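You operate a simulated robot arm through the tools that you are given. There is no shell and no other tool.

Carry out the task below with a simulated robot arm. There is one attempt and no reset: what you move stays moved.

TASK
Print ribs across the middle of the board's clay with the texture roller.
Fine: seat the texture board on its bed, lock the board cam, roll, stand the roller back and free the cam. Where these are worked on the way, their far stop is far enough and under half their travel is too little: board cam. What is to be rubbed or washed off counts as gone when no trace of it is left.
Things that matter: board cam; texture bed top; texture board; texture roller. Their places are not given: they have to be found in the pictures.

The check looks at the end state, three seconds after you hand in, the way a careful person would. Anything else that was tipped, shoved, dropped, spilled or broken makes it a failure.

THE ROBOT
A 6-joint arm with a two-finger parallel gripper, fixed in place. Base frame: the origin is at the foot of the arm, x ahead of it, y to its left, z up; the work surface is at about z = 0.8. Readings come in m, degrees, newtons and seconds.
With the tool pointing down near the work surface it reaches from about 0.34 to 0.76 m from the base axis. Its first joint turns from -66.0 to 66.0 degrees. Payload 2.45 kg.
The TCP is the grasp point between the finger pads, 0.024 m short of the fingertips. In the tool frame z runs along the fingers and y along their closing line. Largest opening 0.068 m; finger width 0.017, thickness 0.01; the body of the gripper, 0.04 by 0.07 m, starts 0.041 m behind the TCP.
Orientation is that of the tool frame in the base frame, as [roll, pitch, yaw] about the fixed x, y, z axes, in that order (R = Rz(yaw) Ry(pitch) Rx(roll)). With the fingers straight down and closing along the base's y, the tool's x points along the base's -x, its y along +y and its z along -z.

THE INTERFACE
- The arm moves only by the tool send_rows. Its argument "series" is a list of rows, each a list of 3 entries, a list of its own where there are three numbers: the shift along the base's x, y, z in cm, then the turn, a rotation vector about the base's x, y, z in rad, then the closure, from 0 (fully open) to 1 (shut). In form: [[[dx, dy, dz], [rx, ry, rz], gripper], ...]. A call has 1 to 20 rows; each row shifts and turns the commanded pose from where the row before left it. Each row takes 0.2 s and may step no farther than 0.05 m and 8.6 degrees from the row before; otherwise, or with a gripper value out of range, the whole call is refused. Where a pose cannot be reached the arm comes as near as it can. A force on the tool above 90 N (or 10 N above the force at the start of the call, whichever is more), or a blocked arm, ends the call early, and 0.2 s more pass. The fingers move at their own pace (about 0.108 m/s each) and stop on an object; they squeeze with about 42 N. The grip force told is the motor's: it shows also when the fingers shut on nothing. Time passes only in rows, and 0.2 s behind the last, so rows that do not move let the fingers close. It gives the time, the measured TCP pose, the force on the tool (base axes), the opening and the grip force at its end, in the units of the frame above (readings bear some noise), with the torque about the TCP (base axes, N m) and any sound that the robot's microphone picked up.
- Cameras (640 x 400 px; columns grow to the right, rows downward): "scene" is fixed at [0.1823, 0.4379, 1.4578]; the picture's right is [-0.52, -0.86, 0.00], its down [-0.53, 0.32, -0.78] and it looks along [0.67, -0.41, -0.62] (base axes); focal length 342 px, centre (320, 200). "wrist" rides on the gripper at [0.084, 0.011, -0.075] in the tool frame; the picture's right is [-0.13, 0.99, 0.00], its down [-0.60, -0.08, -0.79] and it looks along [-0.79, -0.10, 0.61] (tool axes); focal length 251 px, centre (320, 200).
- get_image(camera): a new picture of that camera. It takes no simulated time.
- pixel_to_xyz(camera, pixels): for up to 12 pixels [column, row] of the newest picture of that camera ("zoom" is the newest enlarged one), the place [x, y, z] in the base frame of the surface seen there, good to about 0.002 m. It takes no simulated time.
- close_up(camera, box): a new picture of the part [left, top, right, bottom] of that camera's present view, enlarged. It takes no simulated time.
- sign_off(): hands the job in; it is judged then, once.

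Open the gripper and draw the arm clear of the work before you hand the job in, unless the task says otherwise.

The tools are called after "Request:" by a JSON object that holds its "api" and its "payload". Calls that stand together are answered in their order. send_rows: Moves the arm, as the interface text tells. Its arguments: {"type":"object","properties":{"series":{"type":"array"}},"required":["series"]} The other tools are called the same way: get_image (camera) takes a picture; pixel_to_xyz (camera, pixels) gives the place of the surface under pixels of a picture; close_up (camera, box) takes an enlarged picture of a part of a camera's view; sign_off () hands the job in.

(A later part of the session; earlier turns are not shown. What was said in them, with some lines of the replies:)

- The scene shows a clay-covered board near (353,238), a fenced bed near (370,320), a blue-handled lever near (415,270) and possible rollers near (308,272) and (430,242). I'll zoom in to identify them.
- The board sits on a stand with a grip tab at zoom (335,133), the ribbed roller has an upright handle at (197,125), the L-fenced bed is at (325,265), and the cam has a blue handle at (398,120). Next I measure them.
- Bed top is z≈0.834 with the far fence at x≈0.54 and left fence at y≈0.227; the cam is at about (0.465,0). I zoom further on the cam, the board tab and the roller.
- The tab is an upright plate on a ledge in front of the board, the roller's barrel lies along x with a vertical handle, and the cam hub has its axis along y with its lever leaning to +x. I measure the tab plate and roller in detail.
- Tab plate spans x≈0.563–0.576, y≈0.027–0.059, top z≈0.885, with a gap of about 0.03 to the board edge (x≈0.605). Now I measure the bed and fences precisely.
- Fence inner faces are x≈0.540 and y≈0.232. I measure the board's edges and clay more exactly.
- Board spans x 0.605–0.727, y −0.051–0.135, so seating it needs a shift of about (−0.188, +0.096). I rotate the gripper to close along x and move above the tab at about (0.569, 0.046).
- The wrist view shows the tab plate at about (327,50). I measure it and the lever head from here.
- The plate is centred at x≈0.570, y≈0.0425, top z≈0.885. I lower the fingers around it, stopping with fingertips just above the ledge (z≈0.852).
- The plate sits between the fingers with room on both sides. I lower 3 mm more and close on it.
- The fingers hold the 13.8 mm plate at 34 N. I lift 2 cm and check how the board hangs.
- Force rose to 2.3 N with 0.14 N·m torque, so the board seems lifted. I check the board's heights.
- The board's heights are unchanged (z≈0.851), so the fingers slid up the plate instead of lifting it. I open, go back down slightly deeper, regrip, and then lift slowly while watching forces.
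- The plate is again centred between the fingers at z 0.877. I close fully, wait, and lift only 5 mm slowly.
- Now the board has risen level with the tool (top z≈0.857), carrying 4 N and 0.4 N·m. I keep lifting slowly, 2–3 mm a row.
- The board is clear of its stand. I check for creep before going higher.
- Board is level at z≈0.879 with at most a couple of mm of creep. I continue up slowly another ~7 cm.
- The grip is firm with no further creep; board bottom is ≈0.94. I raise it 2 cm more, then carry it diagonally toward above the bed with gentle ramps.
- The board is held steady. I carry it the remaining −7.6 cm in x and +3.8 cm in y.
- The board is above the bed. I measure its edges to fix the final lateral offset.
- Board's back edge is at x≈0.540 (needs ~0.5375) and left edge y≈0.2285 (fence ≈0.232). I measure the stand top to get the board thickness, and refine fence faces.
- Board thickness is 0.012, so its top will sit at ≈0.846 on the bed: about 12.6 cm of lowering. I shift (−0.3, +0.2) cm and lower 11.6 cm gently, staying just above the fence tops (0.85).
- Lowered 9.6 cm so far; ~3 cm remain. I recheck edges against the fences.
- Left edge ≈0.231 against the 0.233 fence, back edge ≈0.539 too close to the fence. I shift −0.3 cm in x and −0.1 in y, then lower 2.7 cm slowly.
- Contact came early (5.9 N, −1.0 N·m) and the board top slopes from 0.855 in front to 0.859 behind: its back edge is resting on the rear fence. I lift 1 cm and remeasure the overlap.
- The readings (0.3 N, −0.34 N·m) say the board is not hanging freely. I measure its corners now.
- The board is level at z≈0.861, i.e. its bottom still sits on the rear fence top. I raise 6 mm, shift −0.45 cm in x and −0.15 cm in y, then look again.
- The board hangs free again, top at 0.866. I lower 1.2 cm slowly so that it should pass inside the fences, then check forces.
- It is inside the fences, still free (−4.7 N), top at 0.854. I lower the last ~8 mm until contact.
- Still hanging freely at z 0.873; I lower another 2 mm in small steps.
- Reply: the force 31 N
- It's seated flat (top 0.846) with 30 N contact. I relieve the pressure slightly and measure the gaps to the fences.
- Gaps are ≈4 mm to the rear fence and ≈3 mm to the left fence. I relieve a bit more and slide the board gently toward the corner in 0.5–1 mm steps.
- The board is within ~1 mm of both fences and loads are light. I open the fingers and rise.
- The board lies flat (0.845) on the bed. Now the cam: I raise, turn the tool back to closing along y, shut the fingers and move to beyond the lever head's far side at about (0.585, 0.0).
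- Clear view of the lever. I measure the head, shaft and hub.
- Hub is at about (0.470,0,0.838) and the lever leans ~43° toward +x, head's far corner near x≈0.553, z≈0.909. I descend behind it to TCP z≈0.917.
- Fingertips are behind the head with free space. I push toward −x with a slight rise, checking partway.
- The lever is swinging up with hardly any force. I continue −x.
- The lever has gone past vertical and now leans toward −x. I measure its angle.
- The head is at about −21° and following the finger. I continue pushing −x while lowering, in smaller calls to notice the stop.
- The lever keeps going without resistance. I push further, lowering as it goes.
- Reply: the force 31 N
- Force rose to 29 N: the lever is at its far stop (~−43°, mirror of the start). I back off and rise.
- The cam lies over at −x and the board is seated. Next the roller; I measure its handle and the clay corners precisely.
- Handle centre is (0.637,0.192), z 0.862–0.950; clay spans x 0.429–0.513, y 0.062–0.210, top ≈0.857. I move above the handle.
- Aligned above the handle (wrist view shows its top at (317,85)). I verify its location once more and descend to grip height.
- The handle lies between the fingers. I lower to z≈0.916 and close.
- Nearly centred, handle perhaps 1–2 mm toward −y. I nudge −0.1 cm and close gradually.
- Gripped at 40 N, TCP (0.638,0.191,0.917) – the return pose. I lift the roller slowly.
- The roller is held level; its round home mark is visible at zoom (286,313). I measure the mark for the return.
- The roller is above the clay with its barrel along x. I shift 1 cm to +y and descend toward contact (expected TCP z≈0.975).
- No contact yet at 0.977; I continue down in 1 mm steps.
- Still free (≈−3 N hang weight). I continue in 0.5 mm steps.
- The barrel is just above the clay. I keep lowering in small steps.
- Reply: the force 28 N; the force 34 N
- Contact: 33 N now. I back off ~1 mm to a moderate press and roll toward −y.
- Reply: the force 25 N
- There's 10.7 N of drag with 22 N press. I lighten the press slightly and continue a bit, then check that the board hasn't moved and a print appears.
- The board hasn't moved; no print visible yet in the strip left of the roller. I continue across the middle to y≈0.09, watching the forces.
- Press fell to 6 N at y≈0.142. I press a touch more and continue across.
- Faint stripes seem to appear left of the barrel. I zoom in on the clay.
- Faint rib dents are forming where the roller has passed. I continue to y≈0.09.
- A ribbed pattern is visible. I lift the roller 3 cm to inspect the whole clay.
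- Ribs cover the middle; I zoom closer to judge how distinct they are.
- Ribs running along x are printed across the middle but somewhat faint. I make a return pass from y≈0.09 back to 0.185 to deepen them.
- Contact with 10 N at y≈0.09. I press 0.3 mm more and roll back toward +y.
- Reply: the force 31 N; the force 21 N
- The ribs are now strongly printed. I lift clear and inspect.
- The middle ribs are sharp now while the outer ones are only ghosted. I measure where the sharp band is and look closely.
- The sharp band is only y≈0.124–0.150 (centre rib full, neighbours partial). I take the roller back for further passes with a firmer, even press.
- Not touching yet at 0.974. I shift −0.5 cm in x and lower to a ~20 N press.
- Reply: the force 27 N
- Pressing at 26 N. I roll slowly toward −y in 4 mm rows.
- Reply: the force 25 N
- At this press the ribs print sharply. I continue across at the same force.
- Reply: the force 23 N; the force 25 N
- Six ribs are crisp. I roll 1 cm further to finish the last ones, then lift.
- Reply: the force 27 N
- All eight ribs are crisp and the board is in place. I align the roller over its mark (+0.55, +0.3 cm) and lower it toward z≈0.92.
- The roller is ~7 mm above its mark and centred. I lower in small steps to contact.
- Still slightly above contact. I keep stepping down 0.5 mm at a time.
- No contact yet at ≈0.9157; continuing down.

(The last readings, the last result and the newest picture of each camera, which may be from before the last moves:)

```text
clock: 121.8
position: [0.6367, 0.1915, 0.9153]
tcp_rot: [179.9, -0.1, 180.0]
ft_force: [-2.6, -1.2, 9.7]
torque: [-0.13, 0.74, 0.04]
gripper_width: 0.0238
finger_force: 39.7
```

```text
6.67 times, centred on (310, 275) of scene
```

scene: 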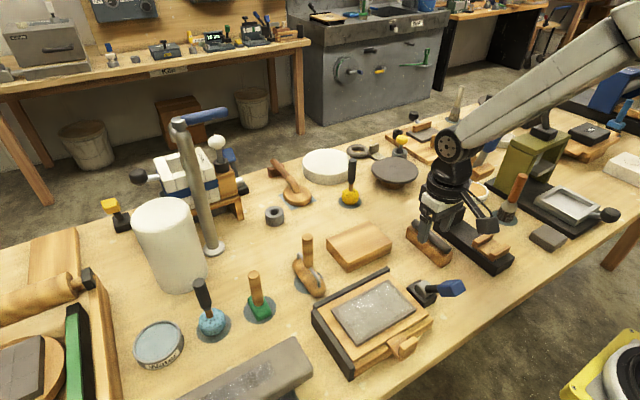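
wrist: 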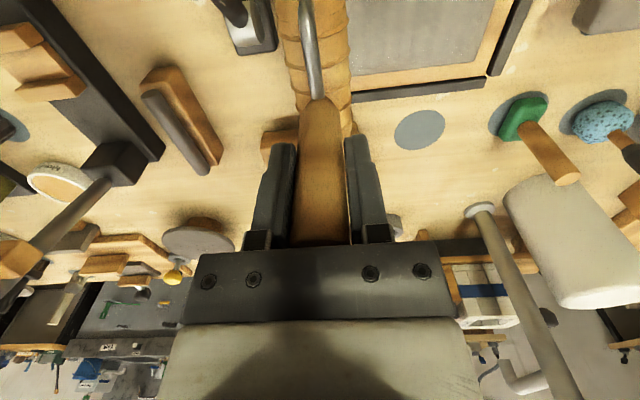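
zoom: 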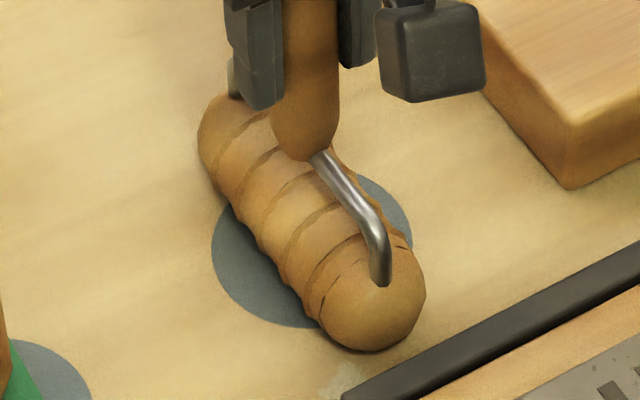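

Contact at 9.7 N; roller is down on its mark. I ease off a hair and open the fingers gently.

Request:
{"api": "send_rows", "payload": {"series": [[[0, 0, 0.03], [0, 0, 0], 1], [[0, 0, 0], [0, 0, 0], 0.8], [[0, 0, 0], [0, 0, 0], 0.6], [[0, 0, 0], [0, 0, 0], 0.5], [[0, 0, 0], [0, 0, 0], 0.35], [[0, 0, 0], [0, 0, 0], 0.2], [[0, 0, 0], [0, 0, 0], 0.2]]}}

Request:
{"api": "close_up", "payload": {"camera": "scene", "box": [260, 200, 360, 310]}}

Request:
{"api": "close_up", "payload": {"camera": "wrist", "box": [200, 60, 440, 280]}}

```text
clock: 123.4
position: [0.6375, 0.1914, 0.9141]
tcp_rot: [180.0, 0.1, -180.0]
ft_force: [-1.0, 0.7, 0.1]
torque: [-0.03, 0.0, 0.04]
gripper_width: 0.0545
finger_force: 0.1
```

```text
3.64 times, centred on (310, 255) of scene
```

zoom: 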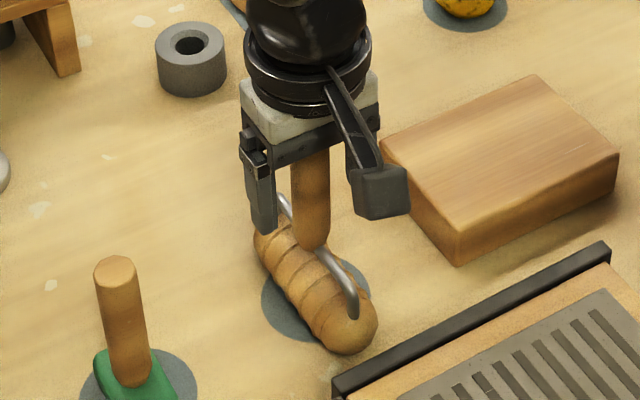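

```text
1.82 times, centred on (320, 170) of wrist
```

zoom: 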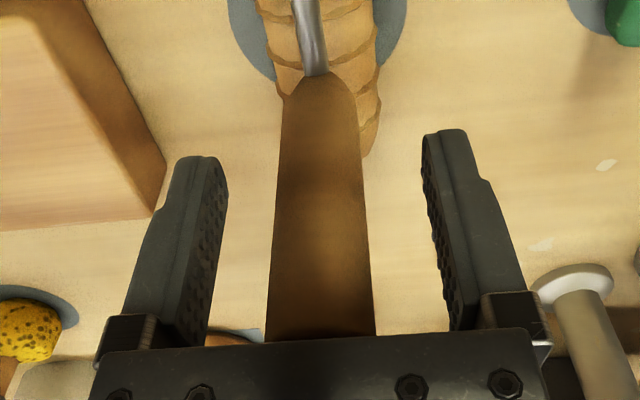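

The roller stands upright on its mark and the fingers are free. I rise straight up.

Request:
{"api": "send_rows", "payload": {"series": [[[0, 0, 0.5], [0, 0, 0], 0.2], [[0, 0, 1], [0, 0, 0], 0.2], [[0, 0, 2], [0, 0, 0], 0.2], [[0, 0, 3], [0, 0, 0], 0.2], [[0, 0, 3], [0, 0, 0], 0.2], [[0, 0, 3], [0, 0, 0], 0.2]]}}

Request:
{"api": "close_up", "payload": {"camera": "scene", "box": [260, 200, 360, 310]}}

Request:
{"api": "pixel_to_xyz", "payload": {"camera": "zoom", "pixels": [[311, 150], [311, 140], [311, 200], [280, 240], [330, 300], [345, 340], [270, 300]]}}

```text
clock: 124.8
position: [0.6364, 0.1916, 1.0391]
tcp_rot: [180.0, 0.0, 180.0]
ft_force: [0.1, 0.7, -0.2]
torque: [0.02, -0.01, -0.04]
gripper_width: 0.0545
finger_force: 0.2
```

```text
3.64 times, centred on (310, 255) of scene
```

zoom: 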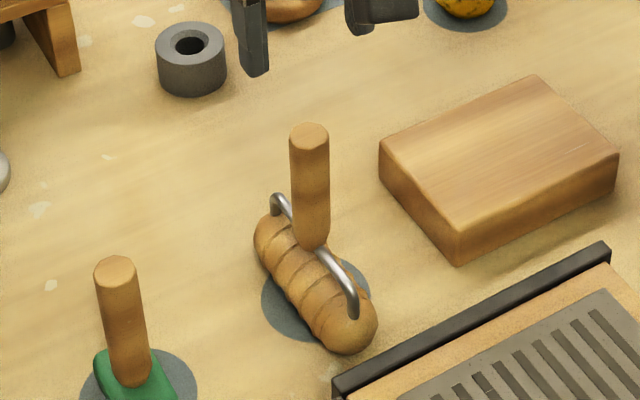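

```text
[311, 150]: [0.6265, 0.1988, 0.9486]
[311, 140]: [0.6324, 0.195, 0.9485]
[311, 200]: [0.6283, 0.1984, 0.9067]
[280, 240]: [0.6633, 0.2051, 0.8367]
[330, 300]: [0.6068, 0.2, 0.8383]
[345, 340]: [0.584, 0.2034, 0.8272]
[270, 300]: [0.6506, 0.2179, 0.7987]
```

Roller is upright and home. Next I free the cam: close the fingers and travel to the −x side of the lever at about (0.360, 0.0), staying high.

Request:
{"api": "send_rows", "payload": {"series": [[[-1, -0.7, 0.5], [0, 0, 0], 0.4], [[-2, -1.4, 0.5], [0, 0, 0], 0.7], [[-2, -1.4, 0], [0, 0, 0], 1], [[-2, -1.4, 0], [0, 0, 0], 1], [[-2, -1.4, 0], [0, 0, 0], 1], [[-2, -1.4, 0], [0, 0, 0], 1], [[-2, -1.4, 0], [0, 0, 0], 1], [[-2, -1.4, 0], [0, 0, 0], 1], [[-2, -1.4, 0], [0, 0, 0], 1], [[-2, -1.4, 0], [0, 0, 0], 1], [[-2, -1.4, 0], [0, 0, 0], 1], [[-2, -1.4, 0], [0, 0, 0], 1], [[-2, -1.4, 0], [0, 0, 0], 1], [[-1.6, -1, 0], [0, 0, 0], 1], [[-1, -0.6, 0], [0, 0, 0], 1], [[0, 0, 0], [0, 0, 0], 1]]}}

Request:
{"api": "get_image", "payload": {"camera": "scene"}}

Request:
{"api": "get_image", "payload": {"camera": "wrist"}}

```text
clock: 128.2
position: [0.3619, 0.0003, 1.0504]
tcp_rot: [179.9, 0.0, 179.9]
ft_force: [-0.2, 0.6, -0.6]
torque: [-0.02, -0.01, -0.02]
gripper_width: 0.0
finger_force: 23.9
```

```text
taken
```

scene: 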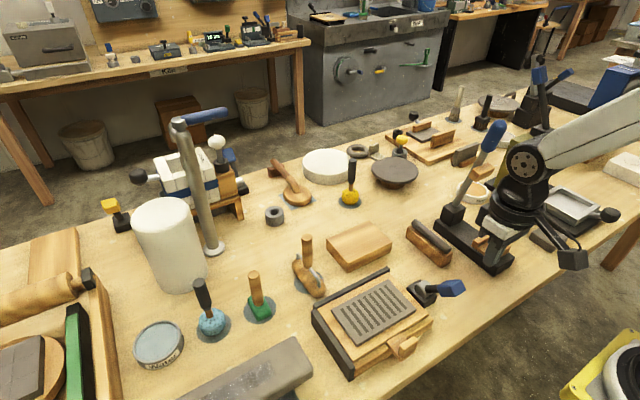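

```text
taken
```

wrist: 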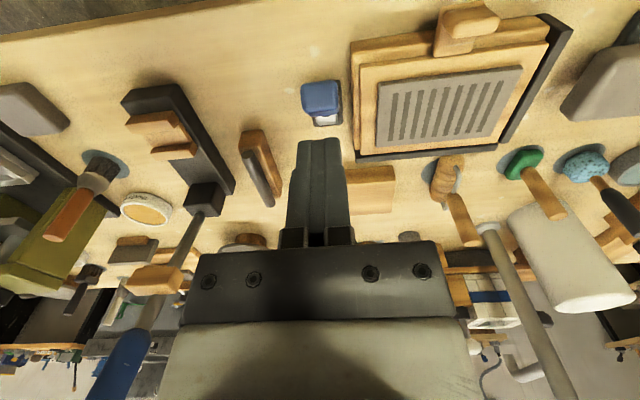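

The lever head is at wrist (321,97). I measure it before descending.

Request:
{"api": "pixel_to_xyz", "payload": {"camera": "wrist", "pixels": [[321, 85], [321, 95], [321, 110], [304, 97], [338, 97], [323, 119], [308, 112], [336, 112]]}}

Request:
{"api": "close_up", "payload": {"camera": "scene", "box": [400, 265, 480, 325]}}

Request:
{"api": "pixel_to_xyz", "payload": {"camera": "zoom", "pixels": [[440, 130], [480, 130], [510, 150], [440, 180], [490, 185], [380, 130], [420, 110], [500, 120]]}}

```text
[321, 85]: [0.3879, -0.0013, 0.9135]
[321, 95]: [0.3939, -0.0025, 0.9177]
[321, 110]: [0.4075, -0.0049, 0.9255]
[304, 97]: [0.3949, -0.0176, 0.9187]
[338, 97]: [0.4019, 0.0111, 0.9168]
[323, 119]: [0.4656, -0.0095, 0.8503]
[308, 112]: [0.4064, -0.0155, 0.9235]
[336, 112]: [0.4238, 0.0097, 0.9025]
```

```text
6.67 times, centred on (440, 295) of scene
```

zoom: 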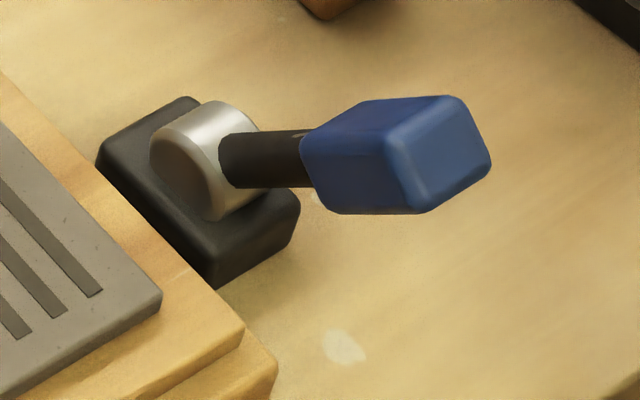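

```text
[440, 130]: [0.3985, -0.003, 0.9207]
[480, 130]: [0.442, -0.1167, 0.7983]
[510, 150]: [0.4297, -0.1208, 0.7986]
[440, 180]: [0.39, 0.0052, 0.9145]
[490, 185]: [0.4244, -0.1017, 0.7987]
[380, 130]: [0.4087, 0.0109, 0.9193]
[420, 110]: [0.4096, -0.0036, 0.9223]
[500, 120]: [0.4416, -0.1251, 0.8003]
```

The head's near extreme is x≈0.386, so descending at x=0.362 is clear. I go down to z≈0.917.

Request:
{"api": "send_rows", "payload": {"series": [[[0, 0, -3], [0, 0, 0], 1], [[0, 0, -3], [0, 0, 0], 1], [[0, 0, -3], [0, 0, 0], 1], [[0, 0, -2.3], [0, 0, 0], 1], [[0, 0, -2], [0, 0, 0], 1], [[0, 0, 0], [0, 0, 0], 1]]}}

Request:
{"api": "close_up", "payload": {"camera": "scene", "box": [380, 210, 500, 320]}}

```text
clock: 129.6
position: [0.3619, 0.0008, 0.9168]
tcp_rot: [180.0, 0.1, -180.0]
ft_force: [-0.1, -0.5, 0.7]
torque: [-0.03, -0.03, 0.0]
gripper_width: 0.0
finger_force: 23.8
```

```text
3.64 times, centred on (440, 265) of scene
```

zoom: 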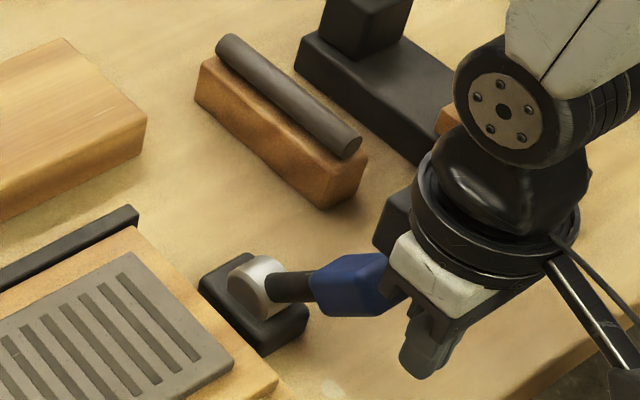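

In position on the −x side. I push +x with a slight rise, mirroring the earlier motion.

Request:
{"api": "send_rows", "payload": {"series": [[[1, 0, 0], [0, 0, 0], 1], [[0.8, 0, 0], [0, 0, 0], 1], [[0.6, 0, 0.1], [0, 0, 0], 1], [[0.6, 0, 0.2], [0, 0, 0], 1], [[0.6, 0, 0.2], [0, 0, 0], 1], [[0.6, 0, 0.2], [0, 0, 0], 1], [[0.6, 0, 0.2], [0, 0, 0], 1], [[0.6, 0, 0.2], [0, 0, 0], 1]]}}

Request:
{"api": "close_up", "payload": {"camera": "scene", "box": [360, 200, 500, 320]}}

```text
clock: 131.4
position: [0.4153, 0.0004, 0.9278]
tcp_rot: [-179.9, 0.0, -180.0]
ft_force: [-2.0, -1.2, 0.4]
torque: [-0.02, 0.01, -0.04]
gripper_width: 0.0001
finger_force: 24.1
```

```text
3.33 times, centred on (430, 260) of scene
```

zoom: 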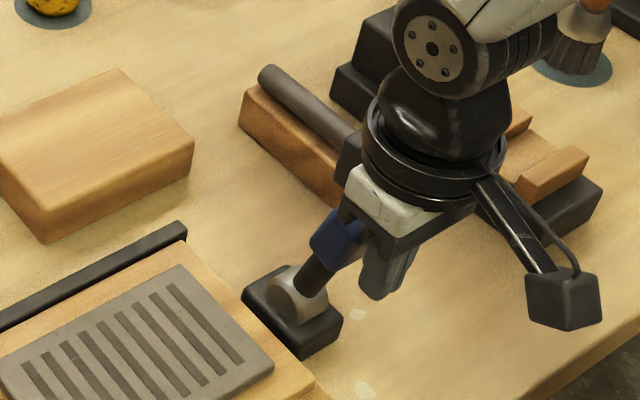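

The lever is rising with 2 N of push. I continue +x through vertical and beyond.

Request:
{"api": "send_rows", "payload": {"series": [[[0.7, 0, 0.1], [0, 0, 0], 1], [[0.7, 0, 0.1], [0, 0, 0], 1], [[0.7, 0, 0.05], [0, 0, 0], 1], [[0.7, 0, 0], [0, 0, 0], 1], [[0.7, 0, 0], [0, 0, 0], 1], [[0.7, 0, 0], [0, 0, 0], 1], [[0.7, 0, -0.1], [0, 0, 0], 1], [[0.7, 0, -0.1], [0, 0, 0], 1]]}}

Request:
{"api": "close_up", "payload": {"camera": "scene", "box": [360, 190, 500, 310]}}

Request:
{"api": "send_rows", "payload": {"series": [[[0.6, 0, -0.15], [0, 0, 0], 1], [[0.6, 0, -0.15], [0, 0, 0], 1], [[0.5, 0, -0.2], [0, 0, 0], 1], [[0.5, 0, -0.2], [0, 0, 0], 1]]}}

Request:
{"api": "close_up", "payload": {"camera": "scene", "box": [360, 190, 500, 310]}}

```text
clock: 133.2
position: [0.4709, -0.0003, 0.9276]
tcp_rot: [-180.0, 0.0, 180.0]
ft_force: [-1.6, 0.7, -0.1]
torque: [0.04, 0.02, 0.02]
gripper_width: 0.0001
finger_force: 23.3
```

```text
3.33 times, centred on (430, 250) of scene
```

zoom: 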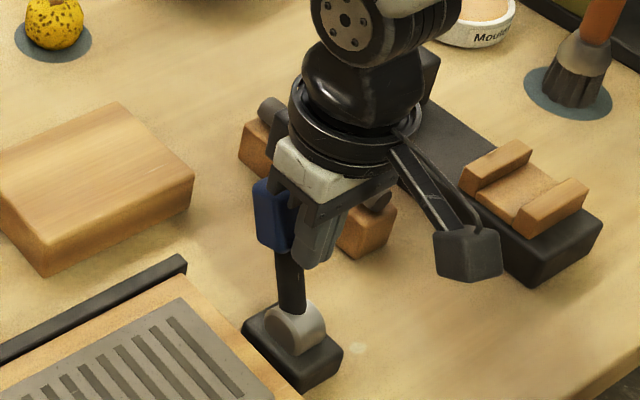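

```text
clock: 134.2
position: [0.493, 0.0001, 0.9217]
tcp_rot: [180.0, 0.0, 180.0]
ft_force: [0.3, 0.0, -0.3]
torque: [-0.03, -0.02, -0.02]
gripper_width: 0.0002
finger_force: 23.8
```

```text
3.33 times, centred on (430, 250) of scene
```

zoom: 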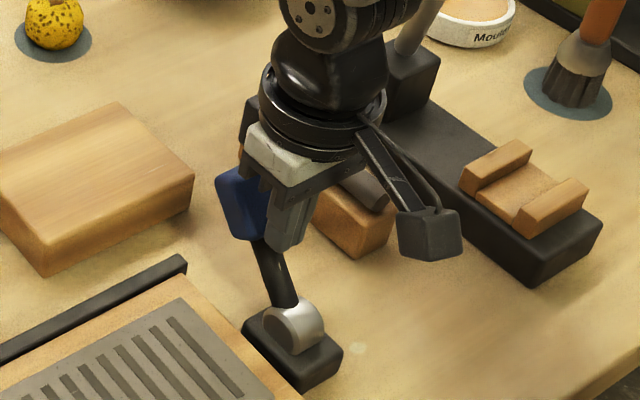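

The lever is nearly back to its starting lean. I push the last bit until the stop.

Request:
{"api": "send_rows", "payload": {"series": [[[0.5, 0, -0.2], [0, 0, 0], 1], [[0.5, 0, -0.2], [0, 0, 0], 1], [[0.4, 0, -0.2], [0, 0, 0], 1], [[0, 0, 0], [0, 0, 0], 1]]}}

Request:
{"api": "close_up", "payload": {"camera": "scene", "box": [360, 190, 500, 310]}}

```text
clock: 135.2
position: [0.4984, -0.0002, 0.9136]
tcp_rot: [180.0, -1.4, 180.0]
ft_force: [-41.8, 3.8, 14.5]
torque: [0.09, 0.63, -0.06]
gripper_width: 0.0
finger_force: 22.8
```

```text
3.33 times, centred on (430, 250) of scene
```

zoom: 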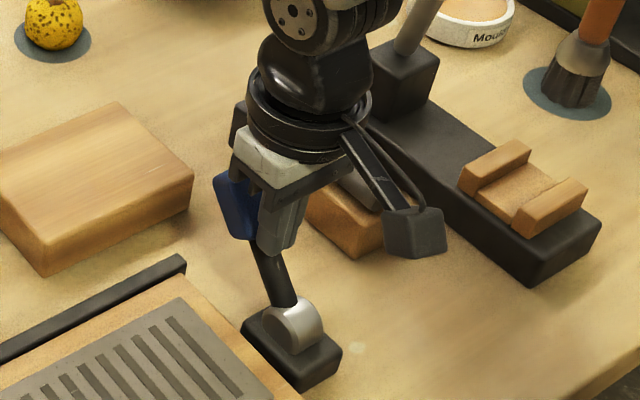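

The 42 N reaction shows the lever is at its free stop. I back off, rise, open the gripper and move clear.

Request:
{"api": "send_rows", "payload": {"series": [[[-0.8, 0, 0.2], [0, 0, 0], 1], [[-0.8, 0, 0.8], [0, 0, 0], 1], [[-0.7, 0, 2], [0, 0, 0], 1], [[-0.5, 0, 3], [0, 0, 0], 0.6], [[-0.5, 0, 4], [0, 0, 0], 0.3], [[-0.5, 0, 4], [0, 0, 0], 0], [[-0.5, 0.5, 4], [0, 0, 0], 0], [[-0.5, 1, 4], [0, 0, 0], 0], [[0, 2, 4], [0, 0, 0], 0], [[0, 2, 4], [0, 0, 0], 0], [[0, 2, 2], [0, 0, 0], 0], [[0, 0, 0], [0, 0, 0], 0]]}}

Request:
{"api": "get_image", "payload": {"camera": "scene"}}

Request:
{"api": "close_up", "payload": {"camera": "scene", "box": [270, 220, 450, 390]}}

Request:
{"api": "pixel_to_xyz", "payload": {"camera": "zoom", "pixels": [[415, 60], [430, 100], [440, 135], [210, 200], [255, 250], [300, 290], [330, 200], [350, 280], [470, 230], [165, 60]]}}

```text
clock: 137.8
position: [0.459, 0.075, 1.2359]
tcp_rot: [-180.0, 0.0, -180.0]
ft_force: [-0.2, 0.0, -0.1]
torque: [-0.02, 0.04, 0.0]
gripper_width: 0.068
finger_force: 0.1
```

```text
taken
```

scene: 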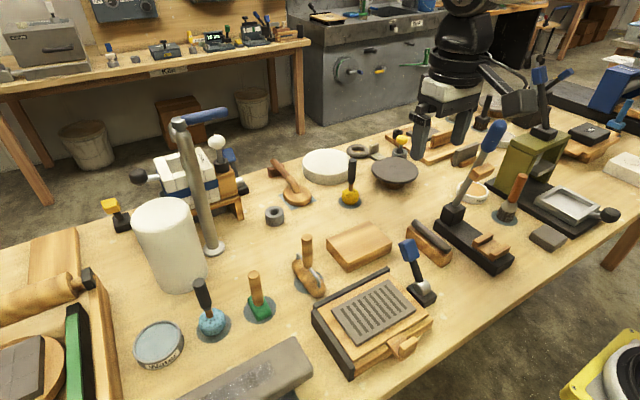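

```text
2.35 times, centred on (360, 305) of scene
```

zoom: 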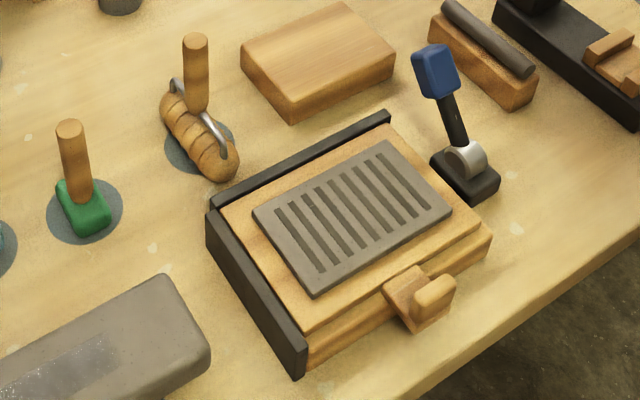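

```text
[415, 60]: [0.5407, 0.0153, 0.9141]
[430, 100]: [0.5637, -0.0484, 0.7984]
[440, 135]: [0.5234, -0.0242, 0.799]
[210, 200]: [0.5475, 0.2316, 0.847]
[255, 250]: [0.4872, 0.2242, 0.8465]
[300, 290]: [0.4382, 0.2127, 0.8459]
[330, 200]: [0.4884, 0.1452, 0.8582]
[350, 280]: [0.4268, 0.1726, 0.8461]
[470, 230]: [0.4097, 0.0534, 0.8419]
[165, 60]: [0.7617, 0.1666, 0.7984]
```

Everything checks out: the board is flat on its bed with eight crisp ribs, the roller is upright on its mark, and the lever head is back at (0.541,0.015,0.914). The gripper is open and clear, so I hand in.

Request:
{"api": "sign_off", "payload": {}}

```text
The job is handed in.
```

The clay now has eight sharp ribs printed across its middle, and I've handed the job in.

- **Board:** it lies flat on its bed, about 1 mm off the rear and left fences. On the first lowering its back edge came down on the rear fence, so I lifted it, shifted it and set it again.
- **Cam:** I pushed the lever to its far stop before rolling and returned it to its starting stop afterwards. The board stayed put while I rolled.
- **Ribs:** the first pass left only faint marks. I went over the clay twice more with a firmer press, about 20–25 N, and the ribs came out crisp.
- **Roller:** it stands upright on its round mark again.

The gripper is open and the arm is clear of the work. In the last picture nothing else on the bench looked moved.
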